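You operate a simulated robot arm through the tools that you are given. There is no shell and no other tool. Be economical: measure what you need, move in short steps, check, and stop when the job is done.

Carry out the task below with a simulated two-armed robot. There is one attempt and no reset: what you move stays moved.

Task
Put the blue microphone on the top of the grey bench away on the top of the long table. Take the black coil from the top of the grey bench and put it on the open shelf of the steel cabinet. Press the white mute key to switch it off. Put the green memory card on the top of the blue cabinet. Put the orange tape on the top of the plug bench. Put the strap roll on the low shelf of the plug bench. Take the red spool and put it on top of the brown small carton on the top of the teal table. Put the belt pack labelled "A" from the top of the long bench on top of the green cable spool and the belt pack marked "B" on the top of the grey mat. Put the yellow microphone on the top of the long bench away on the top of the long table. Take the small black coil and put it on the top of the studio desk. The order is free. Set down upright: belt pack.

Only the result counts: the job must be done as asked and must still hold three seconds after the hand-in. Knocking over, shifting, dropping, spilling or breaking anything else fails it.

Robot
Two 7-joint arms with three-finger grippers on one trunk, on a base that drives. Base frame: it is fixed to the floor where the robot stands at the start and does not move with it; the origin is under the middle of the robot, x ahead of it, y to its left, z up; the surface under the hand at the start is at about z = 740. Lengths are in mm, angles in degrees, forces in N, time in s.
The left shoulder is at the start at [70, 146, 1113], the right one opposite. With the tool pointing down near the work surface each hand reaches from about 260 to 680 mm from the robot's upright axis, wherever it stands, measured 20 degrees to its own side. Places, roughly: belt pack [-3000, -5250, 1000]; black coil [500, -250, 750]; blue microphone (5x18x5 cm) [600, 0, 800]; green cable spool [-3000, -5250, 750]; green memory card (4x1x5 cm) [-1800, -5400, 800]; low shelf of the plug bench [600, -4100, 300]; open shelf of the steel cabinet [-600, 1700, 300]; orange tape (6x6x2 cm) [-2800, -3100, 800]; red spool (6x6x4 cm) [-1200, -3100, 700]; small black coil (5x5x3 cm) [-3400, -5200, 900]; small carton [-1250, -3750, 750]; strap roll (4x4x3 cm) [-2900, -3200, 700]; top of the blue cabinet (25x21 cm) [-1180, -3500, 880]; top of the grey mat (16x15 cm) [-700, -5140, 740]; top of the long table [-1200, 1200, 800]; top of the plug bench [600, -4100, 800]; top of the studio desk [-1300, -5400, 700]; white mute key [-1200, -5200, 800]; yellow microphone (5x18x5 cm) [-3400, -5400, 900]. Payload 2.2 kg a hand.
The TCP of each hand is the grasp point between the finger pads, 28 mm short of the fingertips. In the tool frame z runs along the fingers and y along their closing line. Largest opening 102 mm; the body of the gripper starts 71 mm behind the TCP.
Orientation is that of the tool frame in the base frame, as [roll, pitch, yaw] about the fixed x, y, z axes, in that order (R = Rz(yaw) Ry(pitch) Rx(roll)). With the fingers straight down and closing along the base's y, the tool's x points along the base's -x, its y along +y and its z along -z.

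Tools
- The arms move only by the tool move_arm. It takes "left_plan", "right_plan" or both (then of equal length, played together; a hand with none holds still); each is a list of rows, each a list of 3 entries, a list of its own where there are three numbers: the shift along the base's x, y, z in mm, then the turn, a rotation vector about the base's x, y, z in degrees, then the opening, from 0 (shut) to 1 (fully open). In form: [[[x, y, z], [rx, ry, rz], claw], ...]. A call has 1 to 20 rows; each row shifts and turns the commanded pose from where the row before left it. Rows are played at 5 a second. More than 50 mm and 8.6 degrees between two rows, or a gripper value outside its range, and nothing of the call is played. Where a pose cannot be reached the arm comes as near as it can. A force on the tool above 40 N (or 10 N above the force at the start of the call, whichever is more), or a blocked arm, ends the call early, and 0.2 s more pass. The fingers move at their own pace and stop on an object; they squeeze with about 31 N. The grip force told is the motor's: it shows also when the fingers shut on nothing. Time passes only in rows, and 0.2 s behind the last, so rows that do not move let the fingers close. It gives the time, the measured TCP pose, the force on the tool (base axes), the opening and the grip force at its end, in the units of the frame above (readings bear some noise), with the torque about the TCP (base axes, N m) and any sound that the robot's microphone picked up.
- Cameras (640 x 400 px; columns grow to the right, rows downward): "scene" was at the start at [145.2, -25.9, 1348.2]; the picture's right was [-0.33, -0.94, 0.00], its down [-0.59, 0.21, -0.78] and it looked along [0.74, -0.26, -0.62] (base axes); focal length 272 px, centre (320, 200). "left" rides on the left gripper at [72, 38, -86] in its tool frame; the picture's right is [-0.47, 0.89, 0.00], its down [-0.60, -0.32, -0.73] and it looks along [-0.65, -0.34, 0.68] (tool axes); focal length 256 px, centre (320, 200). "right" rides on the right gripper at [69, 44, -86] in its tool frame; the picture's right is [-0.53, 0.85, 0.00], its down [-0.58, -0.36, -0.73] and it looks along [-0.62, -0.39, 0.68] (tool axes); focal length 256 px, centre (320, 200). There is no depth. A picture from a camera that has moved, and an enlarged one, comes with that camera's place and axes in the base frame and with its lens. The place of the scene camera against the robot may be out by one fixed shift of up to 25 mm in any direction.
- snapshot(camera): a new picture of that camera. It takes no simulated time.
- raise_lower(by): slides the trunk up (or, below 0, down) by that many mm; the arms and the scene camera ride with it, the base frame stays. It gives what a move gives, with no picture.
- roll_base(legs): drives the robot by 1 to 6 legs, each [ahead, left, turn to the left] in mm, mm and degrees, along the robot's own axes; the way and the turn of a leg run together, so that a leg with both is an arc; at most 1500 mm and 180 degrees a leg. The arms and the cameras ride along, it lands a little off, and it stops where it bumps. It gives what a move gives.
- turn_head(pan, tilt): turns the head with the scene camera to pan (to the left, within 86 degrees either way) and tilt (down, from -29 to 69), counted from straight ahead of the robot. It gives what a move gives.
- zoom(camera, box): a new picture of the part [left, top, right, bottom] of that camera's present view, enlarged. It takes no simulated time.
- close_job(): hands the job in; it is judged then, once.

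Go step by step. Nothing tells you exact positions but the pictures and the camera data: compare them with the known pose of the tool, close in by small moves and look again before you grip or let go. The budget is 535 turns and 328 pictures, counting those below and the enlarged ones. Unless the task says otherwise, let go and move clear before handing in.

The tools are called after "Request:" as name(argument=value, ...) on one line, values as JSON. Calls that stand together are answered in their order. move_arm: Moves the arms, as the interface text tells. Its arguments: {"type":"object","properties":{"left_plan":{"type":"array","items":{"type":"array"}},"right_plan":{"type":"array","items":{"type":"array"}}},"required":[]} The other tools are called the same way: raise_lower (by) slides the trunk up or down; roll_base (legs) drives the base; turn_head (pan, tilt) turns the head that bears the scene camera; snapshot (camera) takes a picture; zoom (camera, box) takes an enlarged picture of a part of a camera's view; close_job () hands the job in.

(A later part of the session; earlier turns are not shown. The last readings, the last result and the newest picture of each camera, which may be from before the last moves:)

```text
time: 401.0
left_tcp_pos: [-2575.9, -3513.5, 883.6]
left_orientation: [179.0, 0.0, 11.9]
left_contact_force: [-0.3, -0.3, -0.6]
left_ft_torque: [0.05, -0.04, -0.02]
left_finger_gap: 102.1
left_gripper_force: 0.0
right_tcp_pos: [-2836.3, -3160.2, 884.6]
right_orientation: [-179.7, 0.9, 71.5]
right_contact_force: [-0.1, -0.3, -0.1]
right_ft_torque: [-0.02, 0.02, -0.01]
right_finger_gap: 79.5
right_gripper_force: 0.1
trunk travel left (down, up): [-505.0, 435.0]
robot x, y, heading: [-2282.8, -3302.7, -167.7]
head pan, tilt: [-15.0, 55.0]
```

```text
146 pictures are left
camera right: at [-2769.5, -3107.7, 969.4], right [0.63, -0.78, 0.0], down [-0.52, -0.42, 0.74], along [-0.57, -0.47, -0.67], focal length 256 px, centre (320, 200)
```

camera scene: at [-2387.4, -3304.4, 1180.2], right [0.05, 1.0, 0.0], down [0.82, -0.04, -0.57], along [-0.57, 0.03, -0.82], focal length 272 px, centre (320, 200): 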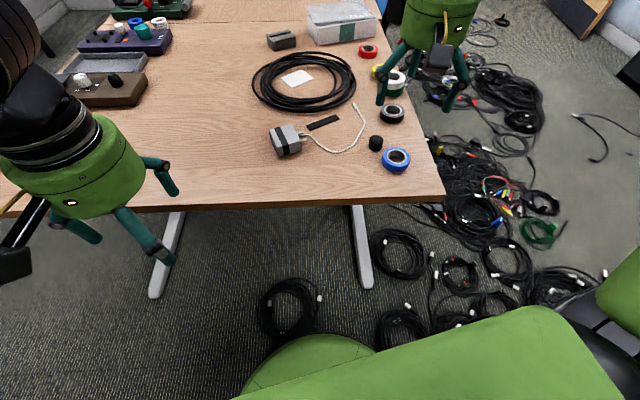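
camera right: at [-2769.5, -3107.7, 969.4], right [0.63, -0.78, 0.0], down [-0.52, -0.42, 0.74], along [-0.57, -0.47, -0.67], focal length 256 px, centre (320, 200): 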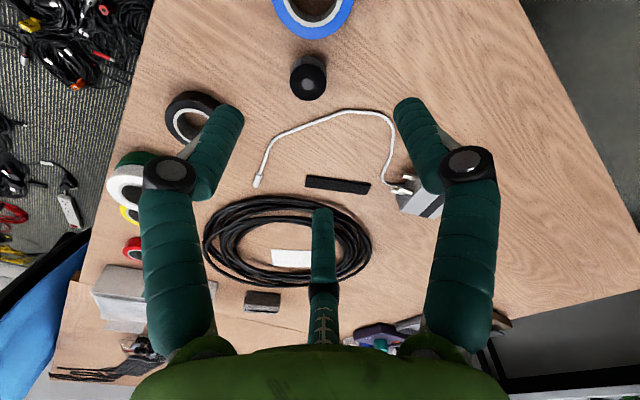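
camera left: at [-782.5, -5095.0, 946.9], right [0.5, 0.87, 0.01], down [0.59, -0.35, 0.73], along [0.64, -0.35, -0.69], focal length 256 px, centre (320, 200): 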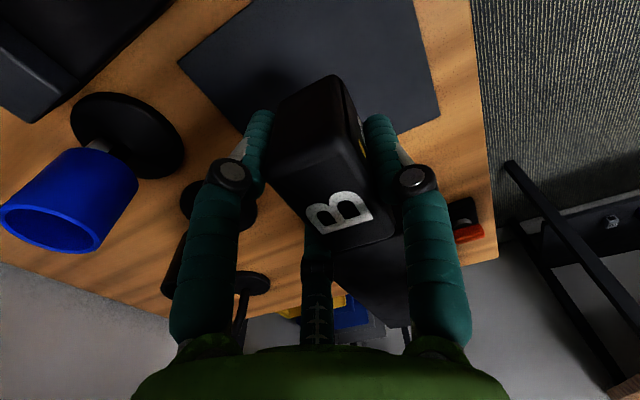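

Request:
zoom(camera="right", box=[240, 0, 400, 140])

Request:
zoom(camera="scene", box=[330, 60, 470, 190])

```text
2.86 times, centred on (320, 70) of right
camera zoom: at [-2769.5, -3107.7, 969.4], right [0.63, -0.78, 0.0], down [-0.52, -0.42, 0.74], along [-0.57, -0.47, -0.67], focal length 731 px, centre (320, 571)
```

zoom: 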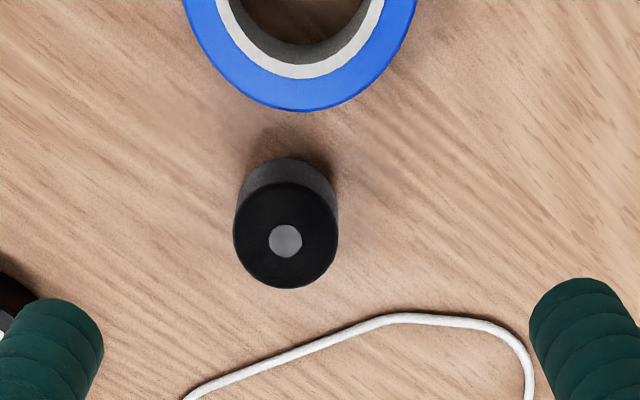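

```text
3.08 times, centred on (400, 125) of scene
camera zoom: at [-2387.9, -3304.5, 1180.1], right [0.05, 1.0, 0.0], down [0.82, -0.04, -0.57], along [-0.57, 0.03, -0.82], focal length 837 px, centre (74, 431)
```

zoom: 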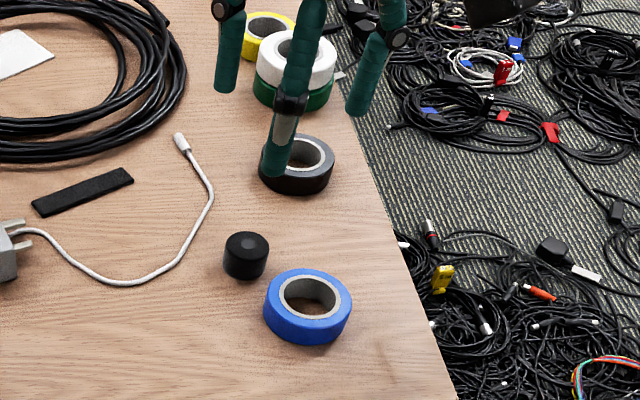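

The strap roll's top is at about (-2846,-3161) with z≈750. I'm adjusting and going down to z≈800 for a check.

Request:
move_arm(right_plan=[[[-9, -1, -40], [0, 0, 0], 0.78], [[0, 0, -40], [0, 0, 0], 0.78]])

Request:
snapshot(camera="right")

Request:
zoom(camera="scene", box=[330, 60, 470, 190])

```text
time: 401.6
left_tcp_pos: [-2576.2, -3512.3, 884.2]
left_orientation: [179.1, 0.0, 11.9]
left_contact_force: [-0.2, 0.3, -0.4]
left_ft_torque: [-0.01, 0.0, 0.01]
left_finger_gap: 102.0
left_gripper_force: 0.1
right_tcp_pos: [-2843.9, -3161.9, 805.0]
right_orientation: [-179.7, 1.0, 71.4]
right_contact_force: [0.9, 0.1, 0.4]
right_ft_torque: [-0.02, 0.01, 0.02]
right_finger_gap: 79.5
right_gripper_force: 0.0
trunk travel left (down, up): [-505.0, 435.0]
robot x, y, heading: [-2283.3, -3304.5, -167.6]
head pan, tilt: [-15.0, 55.0]
```

```text
143 pictures are left
camera right: at [-2778.5, -3108.5, 889.5], right [0.63, -0.78, 0.0], down [-0.52, -0.42, 0.74], along [-0.58, -0.47, -0.67], focal length 256 px, centre (320, 200)
```

right: 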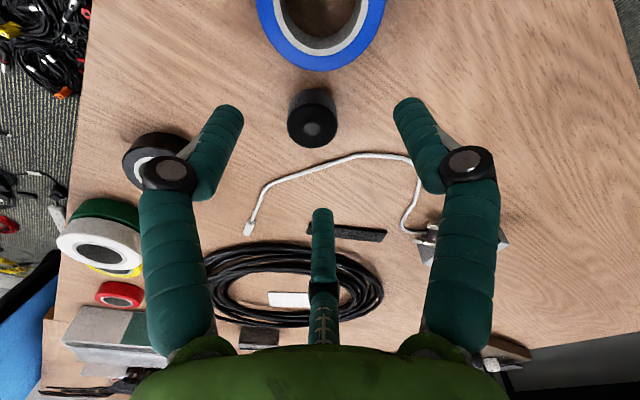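

```text
3.08 times, centred on (400, 125) of scene
camera zoom: at [-2387.8, -3304.1, 1180.1], right [0.05, 1.0, 0.0], down [0.82, -0.04, -0.57], along [-0.57, 0.03, -0.82], focal length 837 px, centre (74, 431)
```

zoom: 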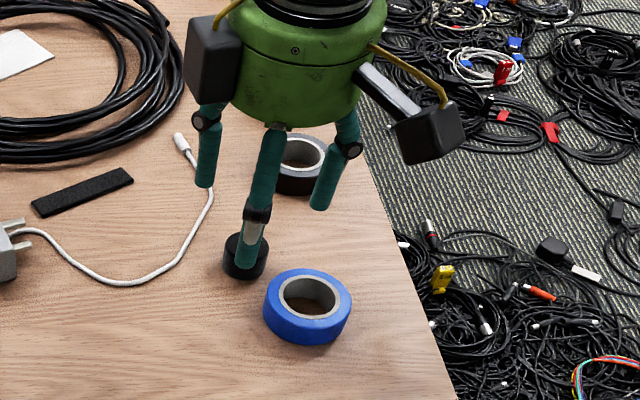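

The roll's top is at (-2848,-3160,753). I'm going down around it and closing.

Request:
move_arm(right_plan=[[[-4, 2, -25], [0, 0, 0], 0.78], [[0, 0, -16], [0, 0, 0], 0.78], [[0, 0, -6], [0, 0, 0], 0.78], [[0, 0, 0], [0, 0, 0], 0.4], [[0, 0, 0], [0, 0, 0], 0], [[0, 0, 0], [0, 0, 0], 0], [[0, 0, 12], [0, 0, 0], 0]])

Request:
snapshot(camera="right")

Request:
zoom(camera="scene", box=[330, 60, 470, 190])

```text
time: 403.2
left_tcp_pos: [-2574.3, -3512.2, 883.2]
left_orientation: [179.0, 0.1, 11.9]
left_contact_force: [-0.3, 0.2, 0.0]
left_ft_torque: [0.0, 0.03, 0.0]
left_finger_gap: 101.7
left_gripper_force: 0.1
right_tcp_pos: [-2848.4, -3159.1, 769.4]
right_orientation: [-179.6, 0.9, 71.2]
right_contact_force: [0.4, 0.4, 0.5]
right_ft_torque: [0.01, 0.05, 0.0]
right_finger_gap: 29.5
right_gripper_force: 31.5
trunk travel left (down, up): [-505.0, 435.0]
robot x, y, heading: [-2280.1, -3298.9, -167.8]
head pan, tilt: [-15.0, 55.0]
```

```text
141 pictures are left
camera right: at [-2782.0, -3107.0, 854.9], right [0.63, -0.78, 0.0], down [-0.52, -0.42, 0.74], along [-0.58, -0.47, -0.67], focal length 256 px, centre (320, 200)
```

right: 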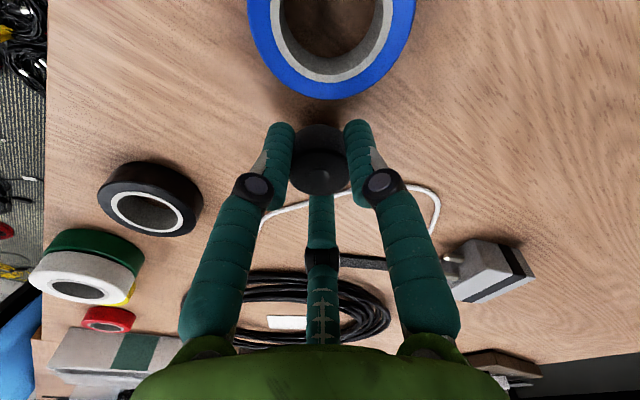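

```text
3.08 times, centred on (400, 125) of scene
camera zoom: at [-2387.1, -3304.6, 1180.1], right [0.05, 1.0, 0.0], down [0.82, -0.04, -0.57], along [-0.57, 0.03, -0.82], focal length 837 px, centre (74, 431)
```

zoom: 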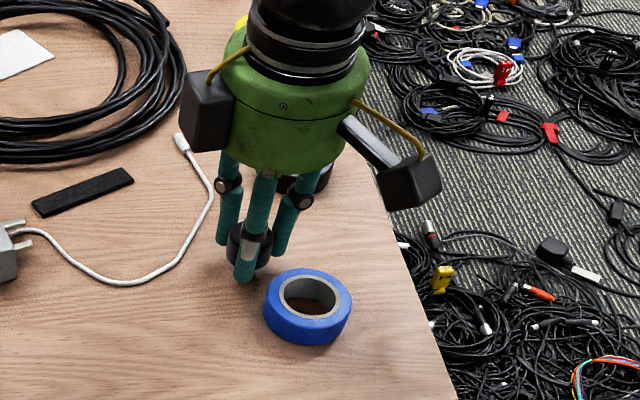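

The strap roll is held and the blue tape is undisturbed. I'm raising, backing out, and driving to the long bench for the small coil.

Request:
move_arm(right_plan=[[[0, 0, 40], [0, 0, 0], 0], [[0, 0, 45], [0, 0, 0], 0], [[30, 10, 20], [0, 0, 0], 0], [[40, 10, 0], [0, 0, 0], 0], [[40, 10, 0], [0, 0, 0], 0]])

Request:
raise_lower(by=180)

Request:
roll_base(legs=[[-280, 0, 0], [0, 0, 78], [1250, 0, 0], [0, -750, 0], [0, -780, 0]])

Request:
turn_head(pan=5, tilt=48)

Request:
snapshot(camera="scene")

```text
time: 404.4
left_tcp_pos: [-2574.0, -3512.6, 885.1]
left_orientation: [179.1, 0.1, 11.9]
left_contact_force: [-0.6, -0.2, -0.5]
left_ft_torque: [0.0, 0.04, 0.01]
left_finger_gap: 102.1
left_gripper_force: 0.0
right_tcp_pos: [-2737.5, -3129.8, 873.9]
right_orientation: [-179.5, 1.0, 71.3]
right_contact_force: [1.1, 0.5, -0.3]
right_ft_torque: [0.0, 0.04, 0.02]
right_finger_gap: 28.9
right_gripper_force: 31.1
trunk travel left (down, up): [-505.0, 435.0]
robot x, y, heading: [-2279.1, -3302.2, -167.7]
head pan, tilt: [-15.0, 55.0]
```

```text
time: 406.4
left_tcp_pos: [-2574.9, -3511.5, 1063.4]
left_orientation: [179.0, 0.0, 12.0]
left_contact_force: [0.3, -0.3, 0.3]
left_ft_torque: [-0.01, 0.0, 0.03]
left_finger_gap: 101.9
left_gripper_force: 0.1
right_tcp_pos: [-2738.0, -3128.6, 1052.3]
right_orientation: [-179.7, 0.9, 71.3]
right_contact_force: [0.1, 0.2, -0.4]
right_ft_torque: [0.0, -0.03, -0.02]
right_finger_gap: 28.9
right_gripper_force: 31.3
trunk travel left (down, up): [-685.0, 255.0]
robot x, y, heading: [-2280.2, -3296.6, -167.4]
head pan, tilt: [-15.0, 55.0]
```

```text
time: 425.1
left_tcp_pos: [-3400.8, -4817.1, 1062.3]
left_orientation: [179.1, 0.0, 89.6]
left_contact_force: [0.4, -0.1, 1.0]
left_ft_torque: [0.0, -0.03, 0.02]
left_finger_gap: 101.9
left_gripper_force: 0.1
right_tcp_pos: [-3811.3, -4895.1, 1054.2]
right_orientation: [-179.5, 0.9, 149.1]
right_contact_force: [-0.3, 0.0, -0.7]
right_ft_torque: [0.0, 0.03, 0.03]
right_finger_gap: 28.6
right_gripper_force: 30.9
trunk travel left (down, up): [-685.0, 255.0]
robot x, y, heading: [-3550.0, -4487.2, -89.7]
head pan, tilt: [-15.0, 55.0]
```

```text
time: 426.0
left_tcp_pos: [-3402.7, -4816.6, 1063.1]
left_orientation: [179.1, 0.0, 89.7]
left_contact_force: [0.0, 1.0, 0.7]
left_ft_torque: [-0.01, -0.01, 0.0]
left_finger_gap: 101.7
left_gripper_force: 0.0
right_tcp_pos: [-3812.1, -4892.9, 1053.6]
right_orientation: [-179.6, 0.9, 149.0]
right_contact_force: [0.6, 0.1, -0.8]
right_ft_torque: [0.01, 0.01, -0.01]
right_finger_gap: 28.6
right_gripper_force: 30.8
trunk travel left (down, up): [-685.0, 255.0]
robot x, y, heading: [-3543.1, -4481.5, -89.9]
head pan, tilt: [5.0, 48.0]
```

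```text
139 pictures are left
camera scene: at [-3525.9, -4609.4, 1369.3], right [-1.0, -0.09, 0.0], down [-0.06, 0.74, -0.67], along [0.06, -0.67, -0.74], focal length 272 px, centre (320, 200)
```

scene: 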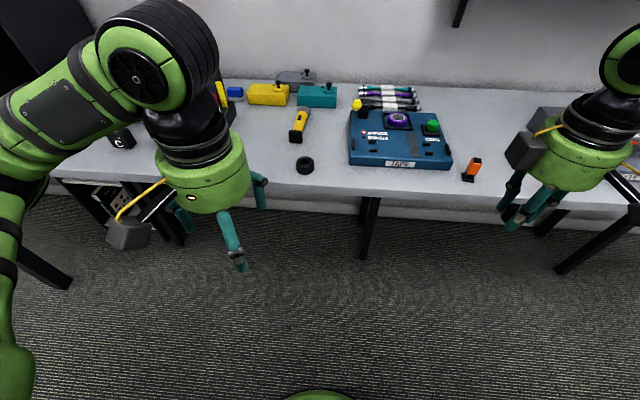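

Request:
roll_base(legs=[[230, 0, 0]])

Request:
move_arm(left_plan=[[[-16, -38, -20], [0, 0, 0], 0.9], [[-16, -38, -25], [0, 0, 0], 0.9], [[-16, -38, -25], [0, 0, 0], 0.9]])

Request:
snapshot(camera="left")

Request:
snapshot(camera="scene")

```text
time: 427.7
left_tcp_pos: [-3401.2, -5046.6, 1064.2]
left_orientation: [179.0, 0.2, 89.6]
left_contact_force: [-0.6, -0.9, 0.5]
left_ft_torque: [-0.02, 0.03, -0.01]
left_finger_gap: 102.0
left_gripper_force: 0.0
right_tcp_pos: [-3812.2, -5124.1, 1054.0]
right_orientation: [-179.5, 1.0, 149.0]
right_contact_force: [1.2, -1.3, -0.5]
right_ft_torque: [0.0, 0.01, -0.02]
right_finger_gap: 28.8
right_gripper_force: 31.0
trunk travel left (down, up): [-685.0, 255.0]
robot x, y, heading: [-3547.9, -4716.8, -89.9]
head pan, tilt: [5.0, 48.0]
```

```text
time: 428.5
left_tcp_pos: [-3450.5, -5163.9, 991.4]
left_orientation: [179.0, 0.1, 89.6]
left_contact_force: [0.4, -0.1, -0.1]
left_ft_torque: [0.04, -0.02, 0.0]
left_finger_gap: 91.9
left_gripper_force: 0.0
right_tcp_pos: [-3810.9, -5125.7, 1053.6]
right_orientation: [-179.7, 1.0, 149.0]
right_contact_force: [0.2, -0.4, 0.4]
right_ft_torque: [-0.01, 0.01, -0.01]
right_finger_gap: 28.7
right_gripper_force: 30.9
trunk travel left (down, up): [-685.0, 255.0]
robot x, y, heading: [-3548.3, -4717.9, -90.0]
head pan, tilt: [5.0, 48.0]
```

```text
138 pictures are left
camera left: at [-3413.4, -5091.1, 1078.6], right [0.88, -0.47, 0.02], down [-0.34, -0.6, 0.72], along [-0.33, -0.64, -0.69], focal length 256 px, centre (320, 200)
```

left: 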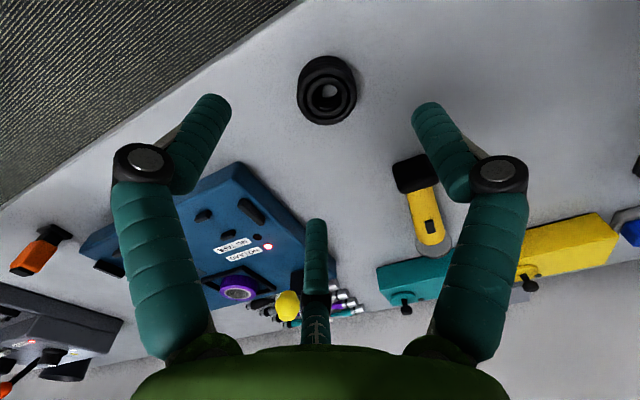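

```text
137 pictures are left
camera scene: at [-3526.4, -4841.9, 1369.2], right [-1.0, -0.09, 0.0], down [-0.06, 0.74, -0.67], along [0.06, -0.67, -0.74], focal length 272 px, centre (320, 200)
```

scene: 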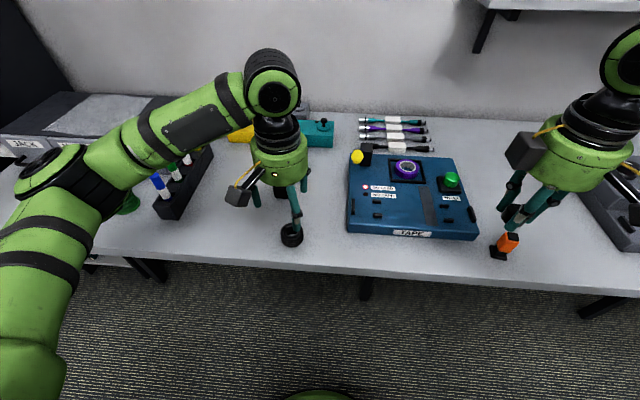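

The coil's centre is at about (-3446,-5176). I'm moving over it and down to z≈905.

Request:
move_arm(left_plan=[[[4, -12, -30], [0, 0, 0], 0.9], [[0, 0, -40], [0, 0, 0], 0.9], [[0, 0, -18], [0, 0, 0], 0.9]])

Request:
snapshot(camera="left")

```text
time: 429.3
left_tcp_pos: [-3446.6, -5171.3, 904.2]
left_orientation: [179.0, 0.2, 89.5]
left_contact_force: [-0.2, 0.5, -0.2]
left_ft_torque: [-0.02, 0.0, 0.0]
left_finger_gap: 91.7
left_gripper_force: 0.0
right_tcp_pos: [-3811.0, -5125.4, 1054.2]
right_orientation: [-179.4, 0.9, 149.1]
right_contact_force: [-0.4, -0.3, 0.3]
right_ft_torque: [0.02, 0.0, 0.0]
right_finger_gap: 28.8
right_gripper_force: 30.8
trunk travel left (down, up): [-685.0, 255.0]
robot x, y, heading: [-3544.9, -4716.4, -90.1]
head pan, tilt: [5.0, 48.0]
```

```text
136 pictures are left
camera left: at [-3409.2, -5101.3, 991.9], right [0.88, -0.47, 0.02], down [-0.33, -0.6, 0.73], along [-0.33, -0.65, -0.69], focal length 256 px, centre (320, 200)
```

left: 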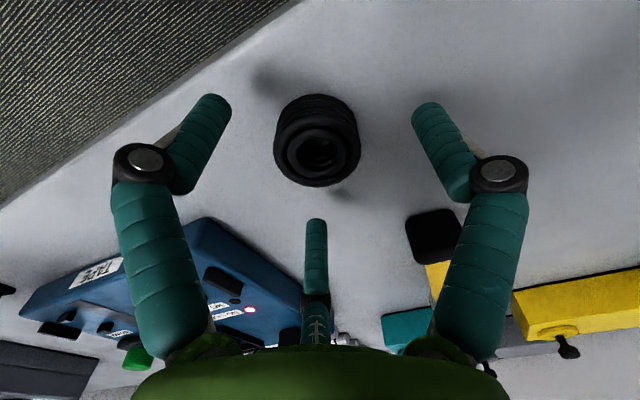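

Request:
move_arm(left_plan=[[[0, -4, -15], [0, 0, 0], 0.9], [[0, 0, -10], [0, 0, 0], 0.9], [[0, 0, 0], [0, 0, 0], 0.5], [[0, 0, 0], [0, 0, 0], 0], [[0, 0, 0], [0, 0, 0], 0], [[0, 0, 15], [0, 0, 0], 0], [[0, 0, 35], [0, 0, 0], 0]])

Request:
snapshot(camera="left")

```text
time: 430.9
left_tcp_pos: [-3446.1, -5177.3, 930.5]
left_orientation: [179.0, 0.0, 89.5]
left_contact_force: [-0.7, 0.4, -1.4]
left_ft_torque: [-0.01, 0.04, 0.0]
left_finger_gap: 47.1
left_gripper_force: 31.3
right_tcp_pos: [-3811.8, -5124.2, 1053.5]
right_orientation: [-179.6, 1.0, 148.9]
right_contact_force: [0.2, 1.1, 0.4]
right_ft_torque: [-0.03, -0.03, 0.02]
right_finger_gap: 28.6
right_gripper_force: 31.1
trunk travel left (down, up): [-685.0, 255.0]
robot x, y, heading: [-3547.5, -4712.1, -89.6]
head pan, tilt: [5.0, 48.0]
```

```text
135 pictures are left
camera left: at [-3409.3, -5104.3, 1017.3], right [0.88, -0.47, 0.02], down [-0.34, -0.6, 0.73], along [-0.33, -0.65, -0.69], focal length 256 px, centre (320, 200)
```

left: 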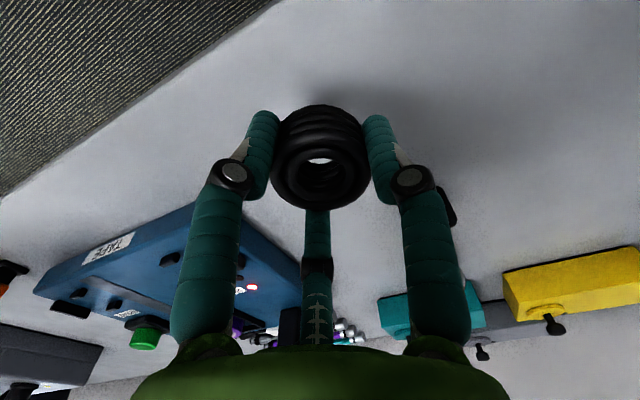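

The coil is held. I'm carrying it to the studio desk.

Request:
move_arm(left_plan=[[[0, 0, 45], [0, 0, 0], 0], [[0, 20, 40], [0, 0, 0], 0], [[5, 40, 20], [0, 0, 0], 0], [[5, 40, 0], [0, 0, 0], 0], [[5, 40, 0], [0, 0, 0], 0]])

Request:
roll_base(legs=[[-210, 0, 0], [0, 900, 0], [0, 900, 0]])

Request:
turn_head(pan=5, tilt=45)

Request:
snapshot(camera="scene")

```text
time: 432.1
left_tcp_pos: [-3429.9, -5037.6, 1036.8]
left_orientation: [179.0, 0.1, 89.6]
left_contact_force: [-0.3, -0.1, -1.2]
left_ft_torque: [-0.01, 0.01, -0.03]
left_finger_gap: 47.4
left_gripper_force: 31.1
right_tcp_pos: [-3811.5, -5123.7, 1055.4]
right_orientation: [-179.5, 0.9, 149.0]
right_contact_force: [0.1, 0.5, 0.1]
right_ft_torque: [0.0, 0.0, 0.0]
right_finger_gap: 28.5
right_gripper_force: 30.7
trunk travel left (down, up): [-685.0, 255.0]
robot x, y, heading: [-3546.4, -4712.8, -90.0]
head pan, tilt: [5.0, 48.0]
```

```text
time: 442.4
left_tcp_pos: [-1634.9, -4839.4, 1035.7]
left_orientation: [179.0, 0.1, 88.9]
left_contact_force: [0.0, 0.3, -0.4]
left_ft_torque: [-0.02, 0.04, -0.01]
left_finger_gap: 47.0
left_gripper_force: 30.8
right_tcp_pos: [-2015.0, -4922.3, 1053.4]
right_orientation: [-179.7, 1.0, 148.4]
right_contact_force: [-0.5, 0.4, 0.1]
right_ft_torque: [-0.01, 0.0, 0.01]
right_finger_gap: 28.7
right_gripper_force: 31.1
trunk travel left (down, up): [-685.0, 255.0]
robot x, y, heading: [-1746.3, -4514.1, -90.6]
head pan, tilt: [5.0, 48.0]
```

```text
time: 443.1
left_tcp_pos: [-1633.7, -4840.8, 1036.2]
left_orientation: [179.0, 0.1, 89.0]
left_contact_force: [-0.4, 0.1, -0.9]
left_ft_torque: [0.03, -0.01, -0.02]
left_finger_gap: 47.0
left_gripper_force: 31.1
right_tcp_pos: [-2015.8, -4921.8, 1054.2]
right_orientation: [-179.6, 0.9, 148.4]
right_contact_force: [-1.2, -0.1, 0.4]
right_ft_torque: [-0.02, -0.01, 0.03]
right_finger_gap: 28.8
right_gripper_force: 30.7
trunk travel left (down, up): [-685.0, 255.0]
robot x, y, heading: [-1747.1, -4512.3, -90.5]
head pan, tilt: [5.0, 45.0]
```

```text
134 pictures are left
camera scene: at [-1726.6, -4642.9, 1373.5], right [-1.0, -0.08, 0.0], down [-0.05, 0.71, -0.71], along [0.05, -0.7, -0.71], focal length 272 px, centre (320, 200)
```

scene: 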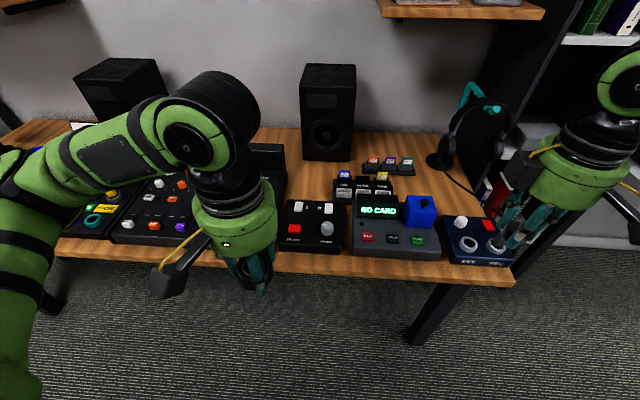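

There's free desk space behind the ON AIR box near (-1650,-5370). I'm tucking the right hand back and driving in.

Request:
move_arm(right_plan=[[[0, 40, 0], [0, 0, 0], 0], [[0, 40, 0], [0, 0, 0], 0], [[0, 30, 0], [0, 0, 0], 0]])

Request:
roll_base(legs=[[310, 0, 0.5]])

Request:
move_arm(left_plan=[[[-4, -40, 0], [0, 0, 0], 0], [[-4, -40, 0], [0, 0, 0], 0], [[-4, -40, 0], [0, 0, 0], 0], [[-4, -40, 0], [0, 0, 0], 0], [[0, -40, 0], [0, 0, 0], 0]])

Request:
snapshot(camera="left")

Request:
snapshot(camera="scene")

```text
time: 443.9
left_tcp_pos: [-1634.1, -4838.4, 1036.4]
left_orientation: [179.1, 0.1, 88.9]
left_contact_force: [1.0, 0.0, -0.4]
left_ft_torque: [-0.03, 0.0, -0.01]
left_finger_gap: 46.9
left_gripper_force: 31.6
right_tcp_pos: [-2015.3, -4809.5, 1054.3]
right_orientation: [-179.5, 0.9, 148.4]
right_contact_force: [0.6, 0.1, 0.1]
right_ft_torque: [-0.02, 0.01, 0.02]
right_finger_gap: 28.5
right_gripper_force: 30.7
trunk travel left (down, up): [-685.0, 255.0]
robot x, y, heading: [-1747.1, -4517.6, -90.6]
head pan, tilt: [5.0, 45.0]
```

```text
time: 445.9
left_tcp_pos: [-1633.7, -5145.7, 1036.5]
left_orientation: [179.0, 0.1, 89.4]
left_contact_force: [0.5, 0.6, -1.7]
left_ft_torque: [-0.02, -0.01, -0.04]
left_finger_gap: 47.0
left_gripper_force: 30.9
right_tcp_pos: [-2015.0, -5121.3, 1054.5]
right_orientation: [-179.5, 0.9, 148.8]
right_contact_force: [0.3, 0.1, -0.1]
right_ft_torque: [-0.02, -0.03, 0.01]
right_finger_gap: 28.6
right_gripper_force: 30.5
trunk travel left (down, up): [-685.0, 255.0]
robot x, y, heading: [-1748.0, -4820.9, -89.8]
head pan, tilt: [5.0, 45.0]
```

```text
time: 447.1
left_tcp_pos: [-1650.3, -5347.3, 1035.2]
left_orientation: [179.0, 0.0, 89.3]
left_contact_force: [0.5, -0.9, -0.3]
left_ft_torque: [0.03, -0.02, 0.0]
left_finger_gap: 47.0
left_gripper_force: 30.7
right_tcp_pos: [-2015.1, -5122.2, 1053.0]
right_orientation: [-179.6, 0.9, 148.7]
right_contact_force: [0.0, -0.6, 0.0]
right_ft_torque: [0.04, 0.0, -0.02]
right_finger_gap: 28.8
right_gripper_force: 30.7
trunk travel left (down, up): [-685.0, 255.0]
robot x, y, heading: [-1748.8, -4820.3, -90.1]
head pan, tilt: [5.0, 45.0]
```

```text
133 pictures are left
camera left: at [-1612.8, -5276.3, 1121.6], right [0.88, -0.48, 0.02], down [-0.34, -0.6, 0.72], along [-0.34, -0.64, -0.69], focal length 256 px, centre (320, 200)
```

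left: 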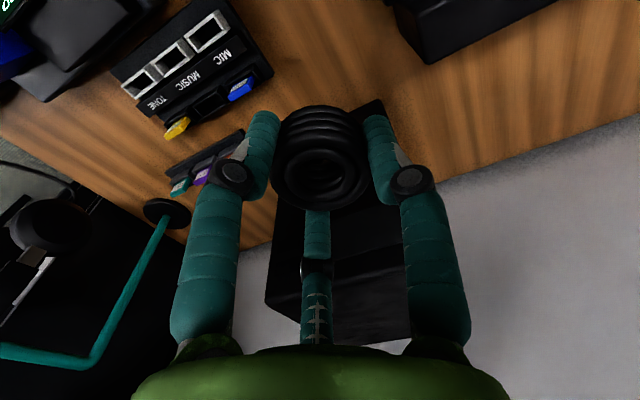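

```text
132 pictures are left
camera scene: at [-1728.6, -4952.5, 1373.4], right [-1.0, -0.08, 0.0], down [-0.06, 0.71, -0.71], along [0.06, -0.7, -0.71], focal length 272 px, centre (320, 200)
```

scene: 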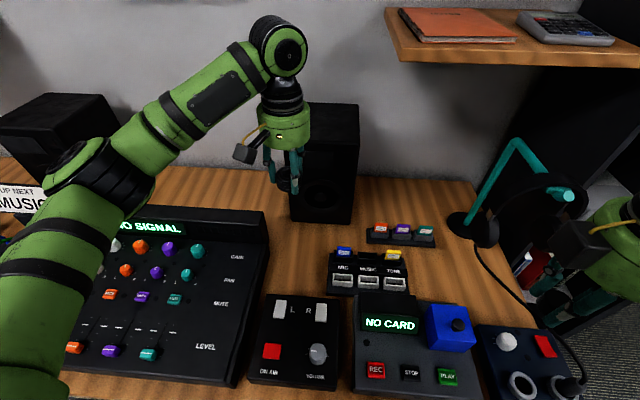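

The spot under the hand is clear. I'm lowering the trunk and then the hand.

Request:
raise_lower(by=-120)

Request:
move_arm(left_plan=[[[0, 0, -40], [0, 0, 0], 0], [[0, 0, -40], [0, 0, 0], 0], [[0, 0, -35], [0, 0, 0], 0], [[0, 0, -20], [0, 0, 0], 0]])

Request:
snapshot(camera="left")

Request:
zoom(camera="scene", box=[200, 80, 400, 240])

```text
time: 448.6
left_tcp_pos: [-1649.7, -5347.8, 915.3]
left_orientation: [179.0, 0.1, 89.4]
left_contact_force: [0.1, -0.4, -0.2]
left_ft_torque: [-0.01, 0.03, -0.01]
left_finger_gap: 47.4
left_gripper_force: 30.9
right_tcp_pos: [-2016.0, -5120.8, 933.6]
right_orientation: [-179.6, 0.9, 148.7]
right_contact_force: [-0.4, -0.7, -0.4]
right_ft_torque: [-0.02, -0.01, 0.01]
right_finger_gap: 28.7
right_gripper_force: 31.4
trunk travel left (down, up): [-565.0, 375.0]
robot x, y, heading: [-1750.2, -4821.1, -90.3]
head pan, tilt: [5.0, 45.0]
```

```text
time: 449.6
left_tcp_pos: [-1648.7, -5347.4, 780.8]
left_orientation: [179.0, 0.1, 89.3]
left_contact_force: [0.1, -0.8, -0.2]
left_ft_torque: [-0.02, 0.02, 0.03]
left_finger_gap: 47.0
left_gripper_force: 31.4
right_tcp_pos: [-2016.1, -5122.2, 934.4]
right_orientation: [-179.6, 0.9, 148.8]
right_contact_force: [0.5, 0.7, 0.4]
right_ft_torque: [-0.01, 0.03, -0.01]
right_finger_gap: 28.6
right_gripper_force: 31.1
trunk travel left (down, up): [-565.0, 375.0]
robot x, y, heading: [-1749.0, -4822.2, -90.0]
head pan, tilt: [5.0, 45.0]
```

```text
131 pictures are left
camera left: at [-1611.6, -5275.0, 867.1], right [0.88, -0.48, 0.01], down [-0.34, -0.6, 0.73], along [-0.34, -0.64, -0.69], focal length 256 px, centre (320, 200)
```

left: 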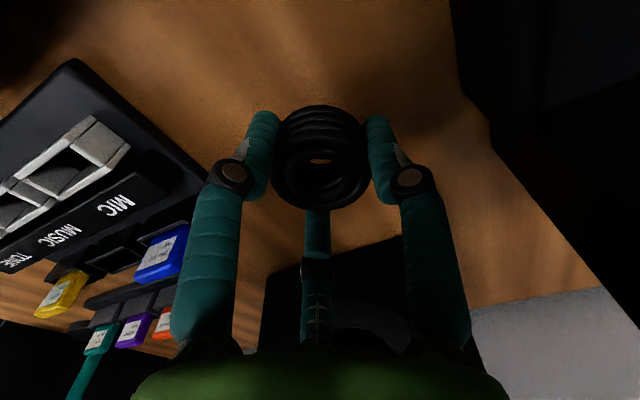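

```text
2.50 times, centred on (300, 160) of scene
camera zoom: at [-1727.9, -4951.2, 1253.5], right [-1.0, -0.08, 0.0], down [-0.06, 0.7, -0.71], along [0.06, -0.7, -0.71], focal length 680 px, centre (370, 300)
```

zoom: 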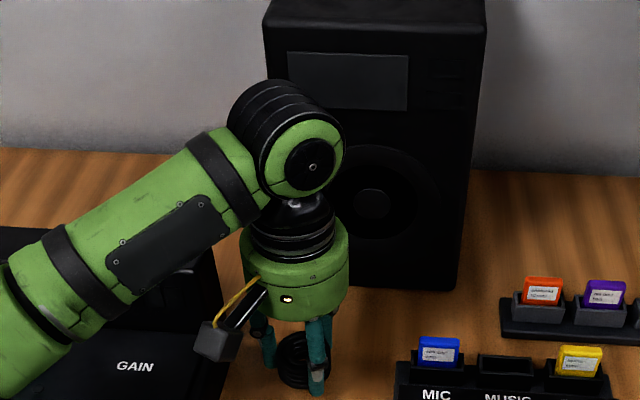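

Request:
move_arm(left_plan=[[[0, 0, -8], [0, 0, 0], 0], [[0, 0, -6], [0, 0, 0], 0], [[0, 0, -3], [0, 0, 0], 0]])

Request:
move_arm(left_plan=[[[0, 0, -3], [0, 0, 0], 0], [[0, 0, -2], [0, 0, 0], 0]])

Request:
move_arm(left_plan=[[[0, 0, -2], [0, 0, 0], 0], [[0, 0, -2], [0, 0, 0], 0]])

```text
time: 450.4
left_tcp_pos: [-1648.8, -5347.8, 762.2]
left_orientation: [179.0, 0.1, 89.4]
left_contact_force: [-0.1, 0.0, -1.2]
left_ft_torque: [-0.03, -0.03, -0.03]
left_finger_gap: 47.0
left_gripper_force: 31.2
right_tcp_pos: [-2015.0, -5120.6, 933.6]
right_orientation: [-179.6, 0.9, 148.8]
right_contact_force: [-0.6, 1.2, -0.9]
right_ft_torque: [0.02, 0.01, 0.02]
right_finger_gap: 28.8
right_gripper_force: 30.8
trunk travel left (down, up): [-565.0, 375.0]
robot x, y, heading: [-1749.0, -4823.3, -90.6]
head pan, tilt: [5.0, 45.0]
```

```text
time: 451.0
left_tcp_pos: [-1649.4, -5347.8, 761.2]
left_orientation: [179.1, 0.3, 89.3]
left_contact_force: [2.0, -0.5, 10.0]
left_ft_torque: [0.04, 0.22, -0.04]
left_finger_gap: 46.9
left_gripper_force: 31.0
right_tcp_pos: [-2015.9, -5120.4, 934.6]
right_orientation: [-179.4, 1.0, 148.7]
right_contact_force: [-0.5, 0.7, 0.0]
right_ft_torque: [-0.01, -0.01, 0.02]
right_finger_gap: 28.8
right_gripper_force: 31.0
trunk travel left (down, up): [-565.0, 375.0]
robot x, y, heading: [-1747.5, -4825.4, -90.6]
head pan, tilt: [5.0, 45.0]
```

```text
time: 451.6
left_tcp_pos: [-1650.3, -5346.9, 758.8]
left_orientation: [179.1, 0.7, 89.4]
left_contact_force: [3.1, -2.5, 25.0]
left_ft_torque: [-0.12, 0.11, 0.03]
left_finger_gap: 47.3
left_gripper_force: 30.5
right_tcp_pos: [-2015.7, -5118.8, 936.1]
right_orientation: [-179.4, 1.0, 148.8]
right_contact_force: [0.3, 0.5, 0.3]
right_ft_torque: [-0.04, 0.0, -0.01]
right_finger_gap: 28.7
right_gripper_force: 30.9
trunk travel left (down, up): [-565.0, 375.0]
robot x, y, heading: [-1745.9, -4823.0, -90.0]
head pan, tilt: [5.0, 45.0]
```

Down on the desk. I'm releasing and rising.

Request:
move_arm(left_plan=[[[0, 0, 3], [0, 0, 0], 0], [[0, 0, 0], [0, 0, 0], 0.7], [[0, 0, 0], [0, 0, 0], 0.75], [[0, 0, 20], [0, 0, 0], 0.75], [[0, 0, 40], [0, 0, 0], 0.8], [[0, 0, 45], [0, 0, 0], 1], [[0, 0, 45], [0, 0, 0], 1], [[0, 10, 40], [0, 0, 0], 1]])

Request:
raise_lower(by=120)

Request:
snapshot(camera="left")

```text
time: 453.4
left_tcp_pos: [-1649.7, -5335.9, 948.9]
left_orientation: [179.0, 0.0, 89.4]
left_contact_force: [0.3, 0.6, 0.1]
left_ft_torque: [-0.04, 0.02, -0.03]
left_finger_gap: 102.0
left_gripper_force: 0.1
right_tcp_pos: [-2015.3, -5119.2, 934.3]
right_orientation: [-179.4, 1.0, 148.8]
right_contact_force: [1.1, 0.2, 0.5]
right_ft_torque: [-0.01, 0.05, 0.02]
right_finger_gap: 28.4
right_gripper_force: 30.9
trunk travel left (down, up): [-565.0, 375.0]
robot x, y, heading: [-1744.5, -4819.3, -90.0]
head pan, tilt: [5.0, 45.0]
```

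```text
time: 454.9
left_tcp_pos: [-1648.7, -5337.0, 1066.6]
left_orientation: [179.1, -0.1, 89.3]
left_contact_force: [0.1, -1.2, -0.4]
left_ft_torque: [-0.01, 0.0, 0.02]
left_finger_gap: 102.0
left_gripper_force: 0.0
right_tcp_pos: [-2015.2, -5120.7, 1054.2]
right_orientation: [-179.6, 0.9, 148.9]
right_contact_force: [0.1, 0.0, 0.5]
right_ft_torque: [0.0, 0.03, 0.02]
right_finger_gap: 28.5
right_gripper_force: 31.3
trunk travel left (down, up): [-685.0, 255.0]
robot x, y, heading: [-1751.4, -4822.1, -90.2]
head pan, tilt: [5.0, 45.0]
```

```text
129 pictures are left
camera left: at [-1612.1, -5264.6, 1153.6], right [0.88, -0.48, 0.02], down [-0.34, -0.6, 0.73], along [-0.34, -0.64, -0.69], focal length 256 px, centre (320, 200)
```

left: 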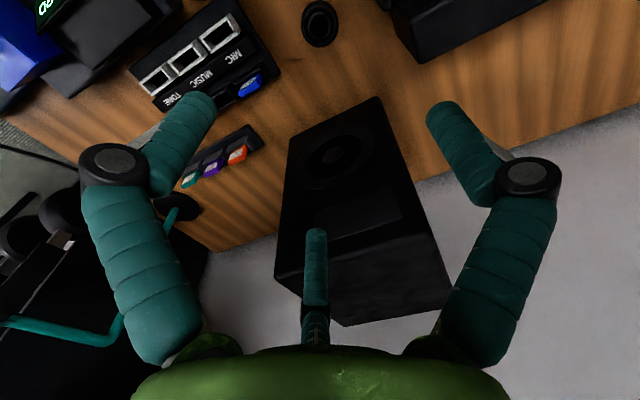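

The coil is on the studio desk. Next the yellow microphone: I'm driving back to the long bench.

Request:
move_arm(left_plan=[[[5, 45, 0], [0, 0, 0], 1], [[5, 45, 0], [0, 0, 0], 1], [[5, 45, 0], [0, 0, 0], 1], [[5, 45, 0], [0, 0, 0], 1]])

Request:
roll_base(legs=[[-300, 0, 0], [0, -890, 0], [0, -890, 0], [260, 0, 0]])

Request:
move_arm(left_plan=[[[-5, -45, -10], [0, 0, 0], 1], [[-5, -45, -10], [0, 0, 0], 1], [[-5, -45, -15], [0, 0, 0], 1], [[-5, -35, -15], [0, 0, 0], 1]])

Request:
snapshot(camera="left")

Request:
snapshot(camera="scene")

```text
time: 455.9
left_tcp_pos: [-1628.1, -5155.3, 1066.5]
left_orientation: [179.0, 0.2, 89.5]
left_contact_force: [-0.4, 0.6, 0.8]
left_ft_torque: [-0.02, 0.0, -0.02]
left_finger_gap: 101.9
left_gripper_force: 0.1
right_tcp_pos: [-2016.5, -5120.7, 1055.4]
right_orientation: [-179.5, 0.9, 148.7]
right_contact_force: [1.1, 0.4, 0.3]
right_ft_torque: [-0.02, -0.01, 0.0]
right_finger_gap: 28.7
right_gripper_force: 30.9
trunk travel left (down, up): [-685.0, 255.0]
robot x, y, heading: [-1745.3, -4821.9, -90.2]
head pan, tilt: [5.0, 45.0]
```

```text
time: 468.0
left_tcp_pos: [-3401.1, -5121.4, 1066.6]
left_orientation: [179.0, 0.1, 89.6]
left_contact_force: [0.6, -0.2, 0.7]
left_ft_torque: [0.0, -0.01, -0.01]
left_finger_gap: 101.8
left_gripper_force: 0.1
right_tcp_pos: [-3787.3, -5087.2, 1055.2]
right_orientation: [-179.5, 1.0, 149.3]
right_contact_force: [-0.5, -0.5, -0.7]
right_ft_torque: [-0.01, -0.02, -0.01]
right_finger_gap: 28.5
right_gripper_force: 30.9
trunk travel left (down, up): [-685.0, 255.0]
robot x, y, heading: [-3520.6, -4789.9, -89.9]
head pan, tilt: [5.0, 45.0]
```

```text
time: 469.0
left_tcp_pos: [-3418.3, -5294.4, 1017.0]
left_orientation: [178.9, 0.0, 89.7]
left_contact_force: [-0.3, -0.6, -0.4]
left_ft_torque: [0.0, -0.01, 0.0]
left_finger_gap: 101.9
left_gripper_force: 0.1
right_tcp_pos: [-3787.6, -5089.2, 1053.8]
right_orientation: [-179.5, 0.9, 149.2]
right_contact_force: [0.7, 0.1, -0.6]
right_ft_torque: [0.03, -0.02, 0.01]
right_finger_gap: 28.7
right_gripper_force: 30.6
trunk travel left (down, up): [-685.0, 255.0]
robot x, y, heading: [-3522.3, -4788.4, -89.9]
head pan, tilt: [5.0, 45.0]
```

```text
128 pictures are left
camera left: at [-3382.4, -5221.9, 1103.1], right [0.88, -0.47, 0.02], down [-0.33, -0.6, 0.73], along [-0.33, -0.65, -0.69], focal length 256 px, centre (320, 200)
```

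left: 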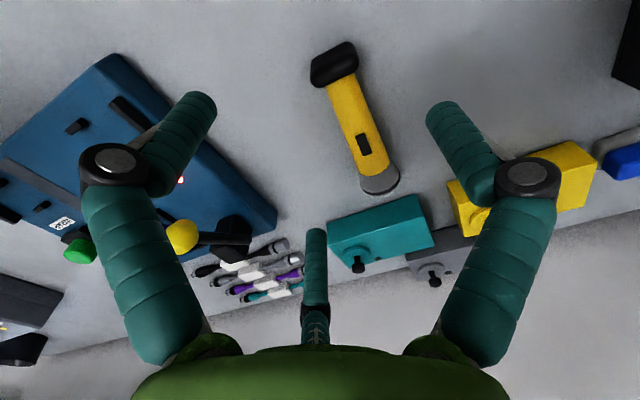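

```text
127 pictures are left
camera scene: at [-3500.9, -4918.3, 1373.4], right [-1.0, -0.09, 0.0], down [-0.06, 0.7, -0.71], along [0.06, -0.7, -0.71], focal length 272 px, centre (320, 200)
```

scene: 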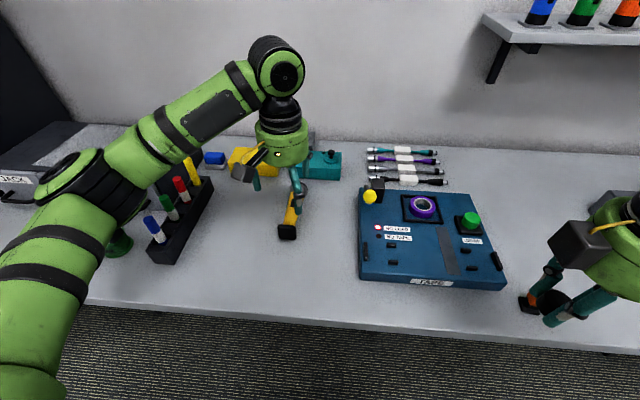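

The mic lies along y around x≈-3409, with its centre at y≈-5368. I'm driving 35 mm closer and going over it.

Request:
roll_base(legs=[[35, 0, 0]])

Request:
move_arm(left_plan=[[[4, -18, -30], [0, 0, 0], 1], [[4, -17, -40], [0, 0, 0], 1], [[0, 0, -25], [0, 0, 0], 1]])

Request:
snapshot(camera="left")

```text
time: 469.9
left_tcp_pos: [-3418.3, -5322.6, 1019.6]
left_orientation: [179.0, 0.3, 89.6]
left_contact_force: [0.1, 0.2, 0.5]
left_ft_torque: [-0.07, 0.0, -0.01]
left_finger_gap: 102.0
left_gripper_force: 0.0
right_tcp_pos: [-3786.6, -5118.3, 1055.6]
right_orientation: [-179.4, 1.1, 149.1]
right_contact_force: [0.3, 0.5, -0.5]
right_ft_torque: [-0.08, -0.02, -0.01]
right_finger_gap: 28.8
right_gripper_force: 30.9
trunk travel left (down, up): [-685.0, 255.0]
robot x, y, heading: [-3521.6, -4821.9, -89.8]
head pan, tilt: [5.0, 45.0]
```

```text
time: 470.7
left_tcp_pos: [-3411.2, -5362.3, 921.4]
left_orientation: [179.1, 0.0, 89.6]
left_contact_force: [0.8, -0.1, 0.4]
left_ft_torque: [0.04, -0.03, 0.02]
left_finger_gap: 101.8
left_gripper_force: 0.0
right_tcp_pos: [-3786.9, -5122.7, 1054.4]
right_orientation: [-179.5, 0.9, 149.1]
right_contact_force: [-0.4, 0.1, -0.1]
right_ft_torque: [0.05, 0.03, 0.0]
right_finger_gap: 28.7
right_gripper_force: 30.8
trunk travel left (down, up): [-685.0, 255.0]
robot x, y, heading: [-3520.7, -4820.7, -90.1]
head pan, tilt: [5.0, 45.0]
```

```text
126 pictures are left
camera left: at [-3374.2, -5290.2, 1008.3], right [0.88, -0.47, 0.01], down [-0.33, -0.6, 0.73], along [-0.33, -0.65, -0.69], focal length 256 px, centre (320, 200)
```

left: 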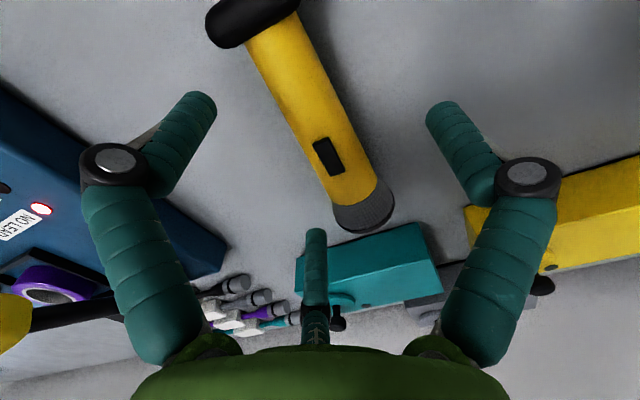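

It's aligned; I'm going down, closing and lifting.

Request:
move_arm(left_plan=[[[2, 0, -25], [0, 0, 0], 1], [[0, 0, -16], [0, 0, 0], 1], [[0, 0, 0], [0, 0, 0], 0.5], [[0, 0, 0], [0, 0, 0], 0], [[0, 0, 0], [0, 0, 0], 0], [[0, 0, 20], [0, 0, 0], 0], [[0, 0, 40], [0, 0, 0], 0]])

Request:
snapshot(camera="left")

```text
time: 472.3
left_tcp_pos: [-3409.9, -5360.3, 940.9]
left_orientation: [178.9, 0.0, 89.6]
left_contact_force: [-0.5, -0.8, -3.2]
left_ft_torque: [-0.02, -0.02, -0.01]
left_finger_gap: 47.8
left_gripper_force: 31.0
right_tcp_pos: [-3787.9, -5121.4, 1053.9]
right_orientation: [-179.6, 0.8, 149.2]
right_contact_force: [-1.0, -0.3, -2.0]
right_ft_torque: [-0.01, -0.01, -0.02]
right_finger_gap: 28.8
right_gripper_force: 30.9
trunk travel left (down, up): [-685.0, 255.0]
robot x, y, heading: [-3523.3, -4823.8, -89.7]
head pan, tilt: [5.0, 45.0]
```

```text
125 pictures are left
camera left: at [-3372.1, -5289.0, 1028.1], right [0.88, -0.47, 0.02], down [-0.33, -0.6, 0.73], along [-0.33, -0.65, -0.69], focal length 256 px, centre (320, 200)
```

left: 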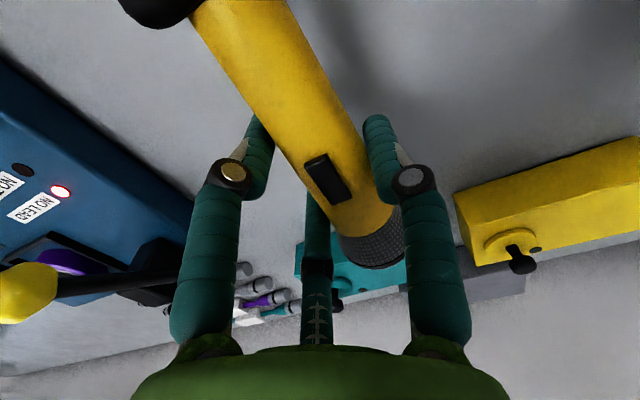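

The yellow mic is held. Next, with the strap roll in the right hand, I'm driving to the plug bench's low shelf.

Request:
move_arm(left_plan=[[[0, 0, 45], [0, 0, 0], 0], [[0, 0, 45], [0, 0, 0], 0], [[0, 45, 10], [0, 0, 0], 0], [[0, 45, 0], [0, 0, 0], 0], [[0, 45, 0], [0, 0, 0], 0], [[0, 45, 0], [0, 0, 0], 0], [[0, 45, 0], [0, 0, 0], 0]], right_plan=[[[0, 0, 0], [0, 0, -8], 0], [[0, 0, 0], [0, 0, -8], 0], [[0, 0, 0], [0, 0, -8], 0], [[0, 0, 0], [0, 0, -8], 0], [[0, 0, 0], [0, 0, -8], 0], [[0, 0, 0], [0, 0, -8], 0], [[0, 0, 0], [0, 0, -8], 0]])

Request:
roll_base(legs=[[-300, 0, 0], [0, 1350, 0], [0, 1350, 0], [0, 0, 90], [500, 230, 0]])

Request:
turn_head(pan=-10, tilt=35)

Request:
snapshot(camera="scene")

```text
time: 473.9
left_tcp_pos: [-3408.3, -5135.6, 1040.6]
left_orientation: [179.2, 0.0, 89.5]
left_contact_force: [0.3, -0.1, -2.2]
left_ft_torque: [0.02, 0.02, -0.02]
left_finger_gap: 47.9
left_gripper_force: 31.3
right_tcp_pos: [-3787.7, -5120.9, 1054.2]
right_orientation: [-179.6, 1.0, 93.0]
right_contact_force: [-0.9, 0.3, -0.2]
right_ft_torque: [-0.02, 0.0, -0.03]
right_finger_gap: 28.7
right_gripper_force: 31.0
trunk travel left (down, up): [-685.0, 255.0]
robot x, y, heading: [-3523.3, -4821.8, -89.6]
head pan, tilt: [5.0, 45.0]
```

```text
time: 495.2
left_tcp_pos: [12.2, -4188.0, 1041.0]
left_orientation: [179.0, 0.1, 178.9]
left_contact_force: [1.2, 0.5, -2.7]
left_ft_torque: [-0.04, -0.01, 0.0]
left_finger_gap: 47.8
left_gripper_force: 31.2
right_tcp_pos: [-7.3, -4566.2, 1054.4]
right_orientation: [-179.6, 0.8, -177.5]
right_contact_force: [0.7, 0.4, -0.1]
right_ft_torque: [-0.01, 0.03, 0.01]
right_finger_gap: 28.8
right_gripper_force: 30.2
trunk travel left (down, up): [-685.0, 255.0]
robot x, y, heading: [-304.7, -4299.1, -0.6]
head pan, tilt: [5.0, 45.0]
```

```text
time: 496.0
left_tcp_pos: [12.9, -4186.2, 1041.5]
left_orientation: [179.1, 0.1, 178.9]
left_contact_force: [-0.5, 0.2, -3.1]
left_ft_torque: [-0.03, 0.01, 0.01]
left_finger_gap: 47.7
left_gripper_force: 31.2
right_tcp_pos: [-6.1, -4565.9, 1054.7]
right_orientation: [-179.6, 0.9, -177.5]
right_contact_force: [0.0, 0.0, 0.4]
right_ft_torque: [0.0, 0.0, -0.03]
right_finger_gap: 28.6
right_gripper_force: 31.1
trunk travel left (down, up): [-685.0, 255.0]
robot x, y, heading: [-299.9, -4295.4, -0.8]
head pan, tilt: [-10.0, 35.0]
```

```text
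124 pictures are left
camera scene: at [-152.0, -4310.3, 1388.3], right [-0.18, -0.98, 0.0], down [-0.56, 0.1, -0.82], along [0.8, -0.15, -0.57], focal length 272 px, centre (320, 200)
```

scene: 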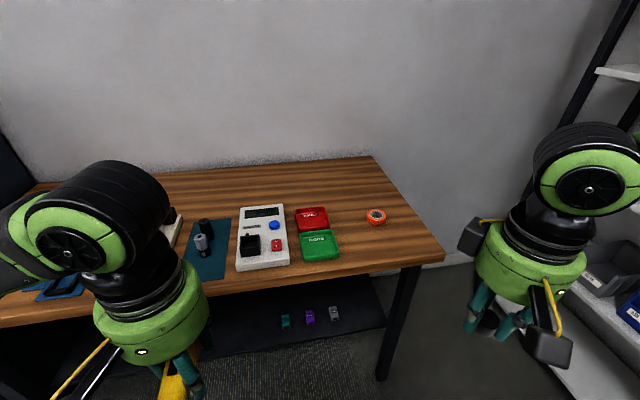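

The tape is still in place. I'm lowering the trunk here, clear of the bench, before reaching under it.

Request:
raise_lower(by=-300)

Request:
raise_lower(by=-300)

Request:
turn_head(pan=-10, tilt=30)

Request:
snapshot(camera="scene")

```text
time: 499.0
left_tcp_pos: [12.2, -4188.2, 741.8]
left_orientation: [179.1, 0.1, 178.9]
left_contact_force: [0.1, 0.0, -2.6]
left_ft_torque: [-0.04, 0.0, -0.02]
left_finger_gap: 47.7
left_gripper_force: 31.1
right_tcp_pos: [-6.9, -4565.5, 754.3]
right_orientation: [-179.6, 1.0, -177.6]
right_contact_force: [0.2, -0.7, -1.3]
right_ft_torque: [0.01, -0.01, -0.01]
right_finger_gap: 28.8
right_gripper_force: 31.1
trunk travel left (down, up): [-385.0, 555.0]
robot x, y, heading: [-304.4, -4298.2, -0.9]
head pan, tilt: [-10.0, 35.0]
```

```text
time: 502.0
left_tcp_pos: [12.1, -4187.2, 442.0]
left_orientation: [179.2, 0.1, 179.0]
left_contact_force: [1.1, 1.0, -3.0]
left_ft_torque: [-0.02, 0.02, 0.0]
left_finger_gap: 48.0
left_gripper_force: 31.1
right_tcp_pos: [-6.3, -4564.8, 454.6]
right_orientation: [-179.6, 1.0, -177.5]
right_contact_force: [-0.3, 0.3, -0.3]
right_ft_torque: [-0.02, -0.01, -0.02]
right_finger_gap: 28.8
right_gripper_force: 31.4
trunk travel left (down, up): [-85.0, 855.0]
robot x, y, heading: [-299.6, -4302.9, -0.7]
head pan, tilt: [-10.0, 35.0]
```

```text
time: 502.7
left_tcp_pos: [13.9, -4187.1, 441.1]
left_orientation: [179.0, 0.1, 178.9]
left_contact_force: [-0.3, 0.0, -3.1]
left_ft_torque: [-0.04, 0.01, 0.02]
left_finger_gap: 47.8
left_gripper_force: 31.3
right_tcp_pos: [-6.6, -4565.3, 453.9]
right_orientation: [-179.7, 0.8, -177.6]
right_contact_force: [0.0, -0.2, -0.3]
right_ft_torque: [-0.02, 0.0, 0.01]
right_finger_gap: 28.5
right_gripper_force: 31.5
trunk travel left (down, up): [-85.0, 855.0]
robot x, y, heading: [-302.1, -4296.1, -0.6]
head pan, tilt: [-10.0, 30.0]
```

```text
123 pictures are left
camera scene: at [-150.0, -4311.0, 796.1], right [-0.18, -0.98, 0.0], down [-0.49, 0.09, -0.87], along [0.85, -0.16, -0.5], focal length 272 px, centre (320, 200)
```

scene: 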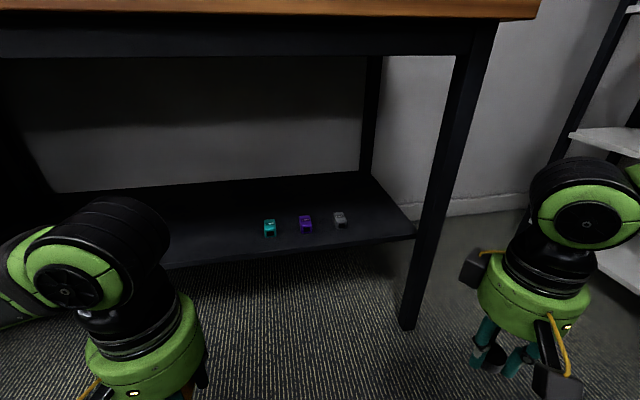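

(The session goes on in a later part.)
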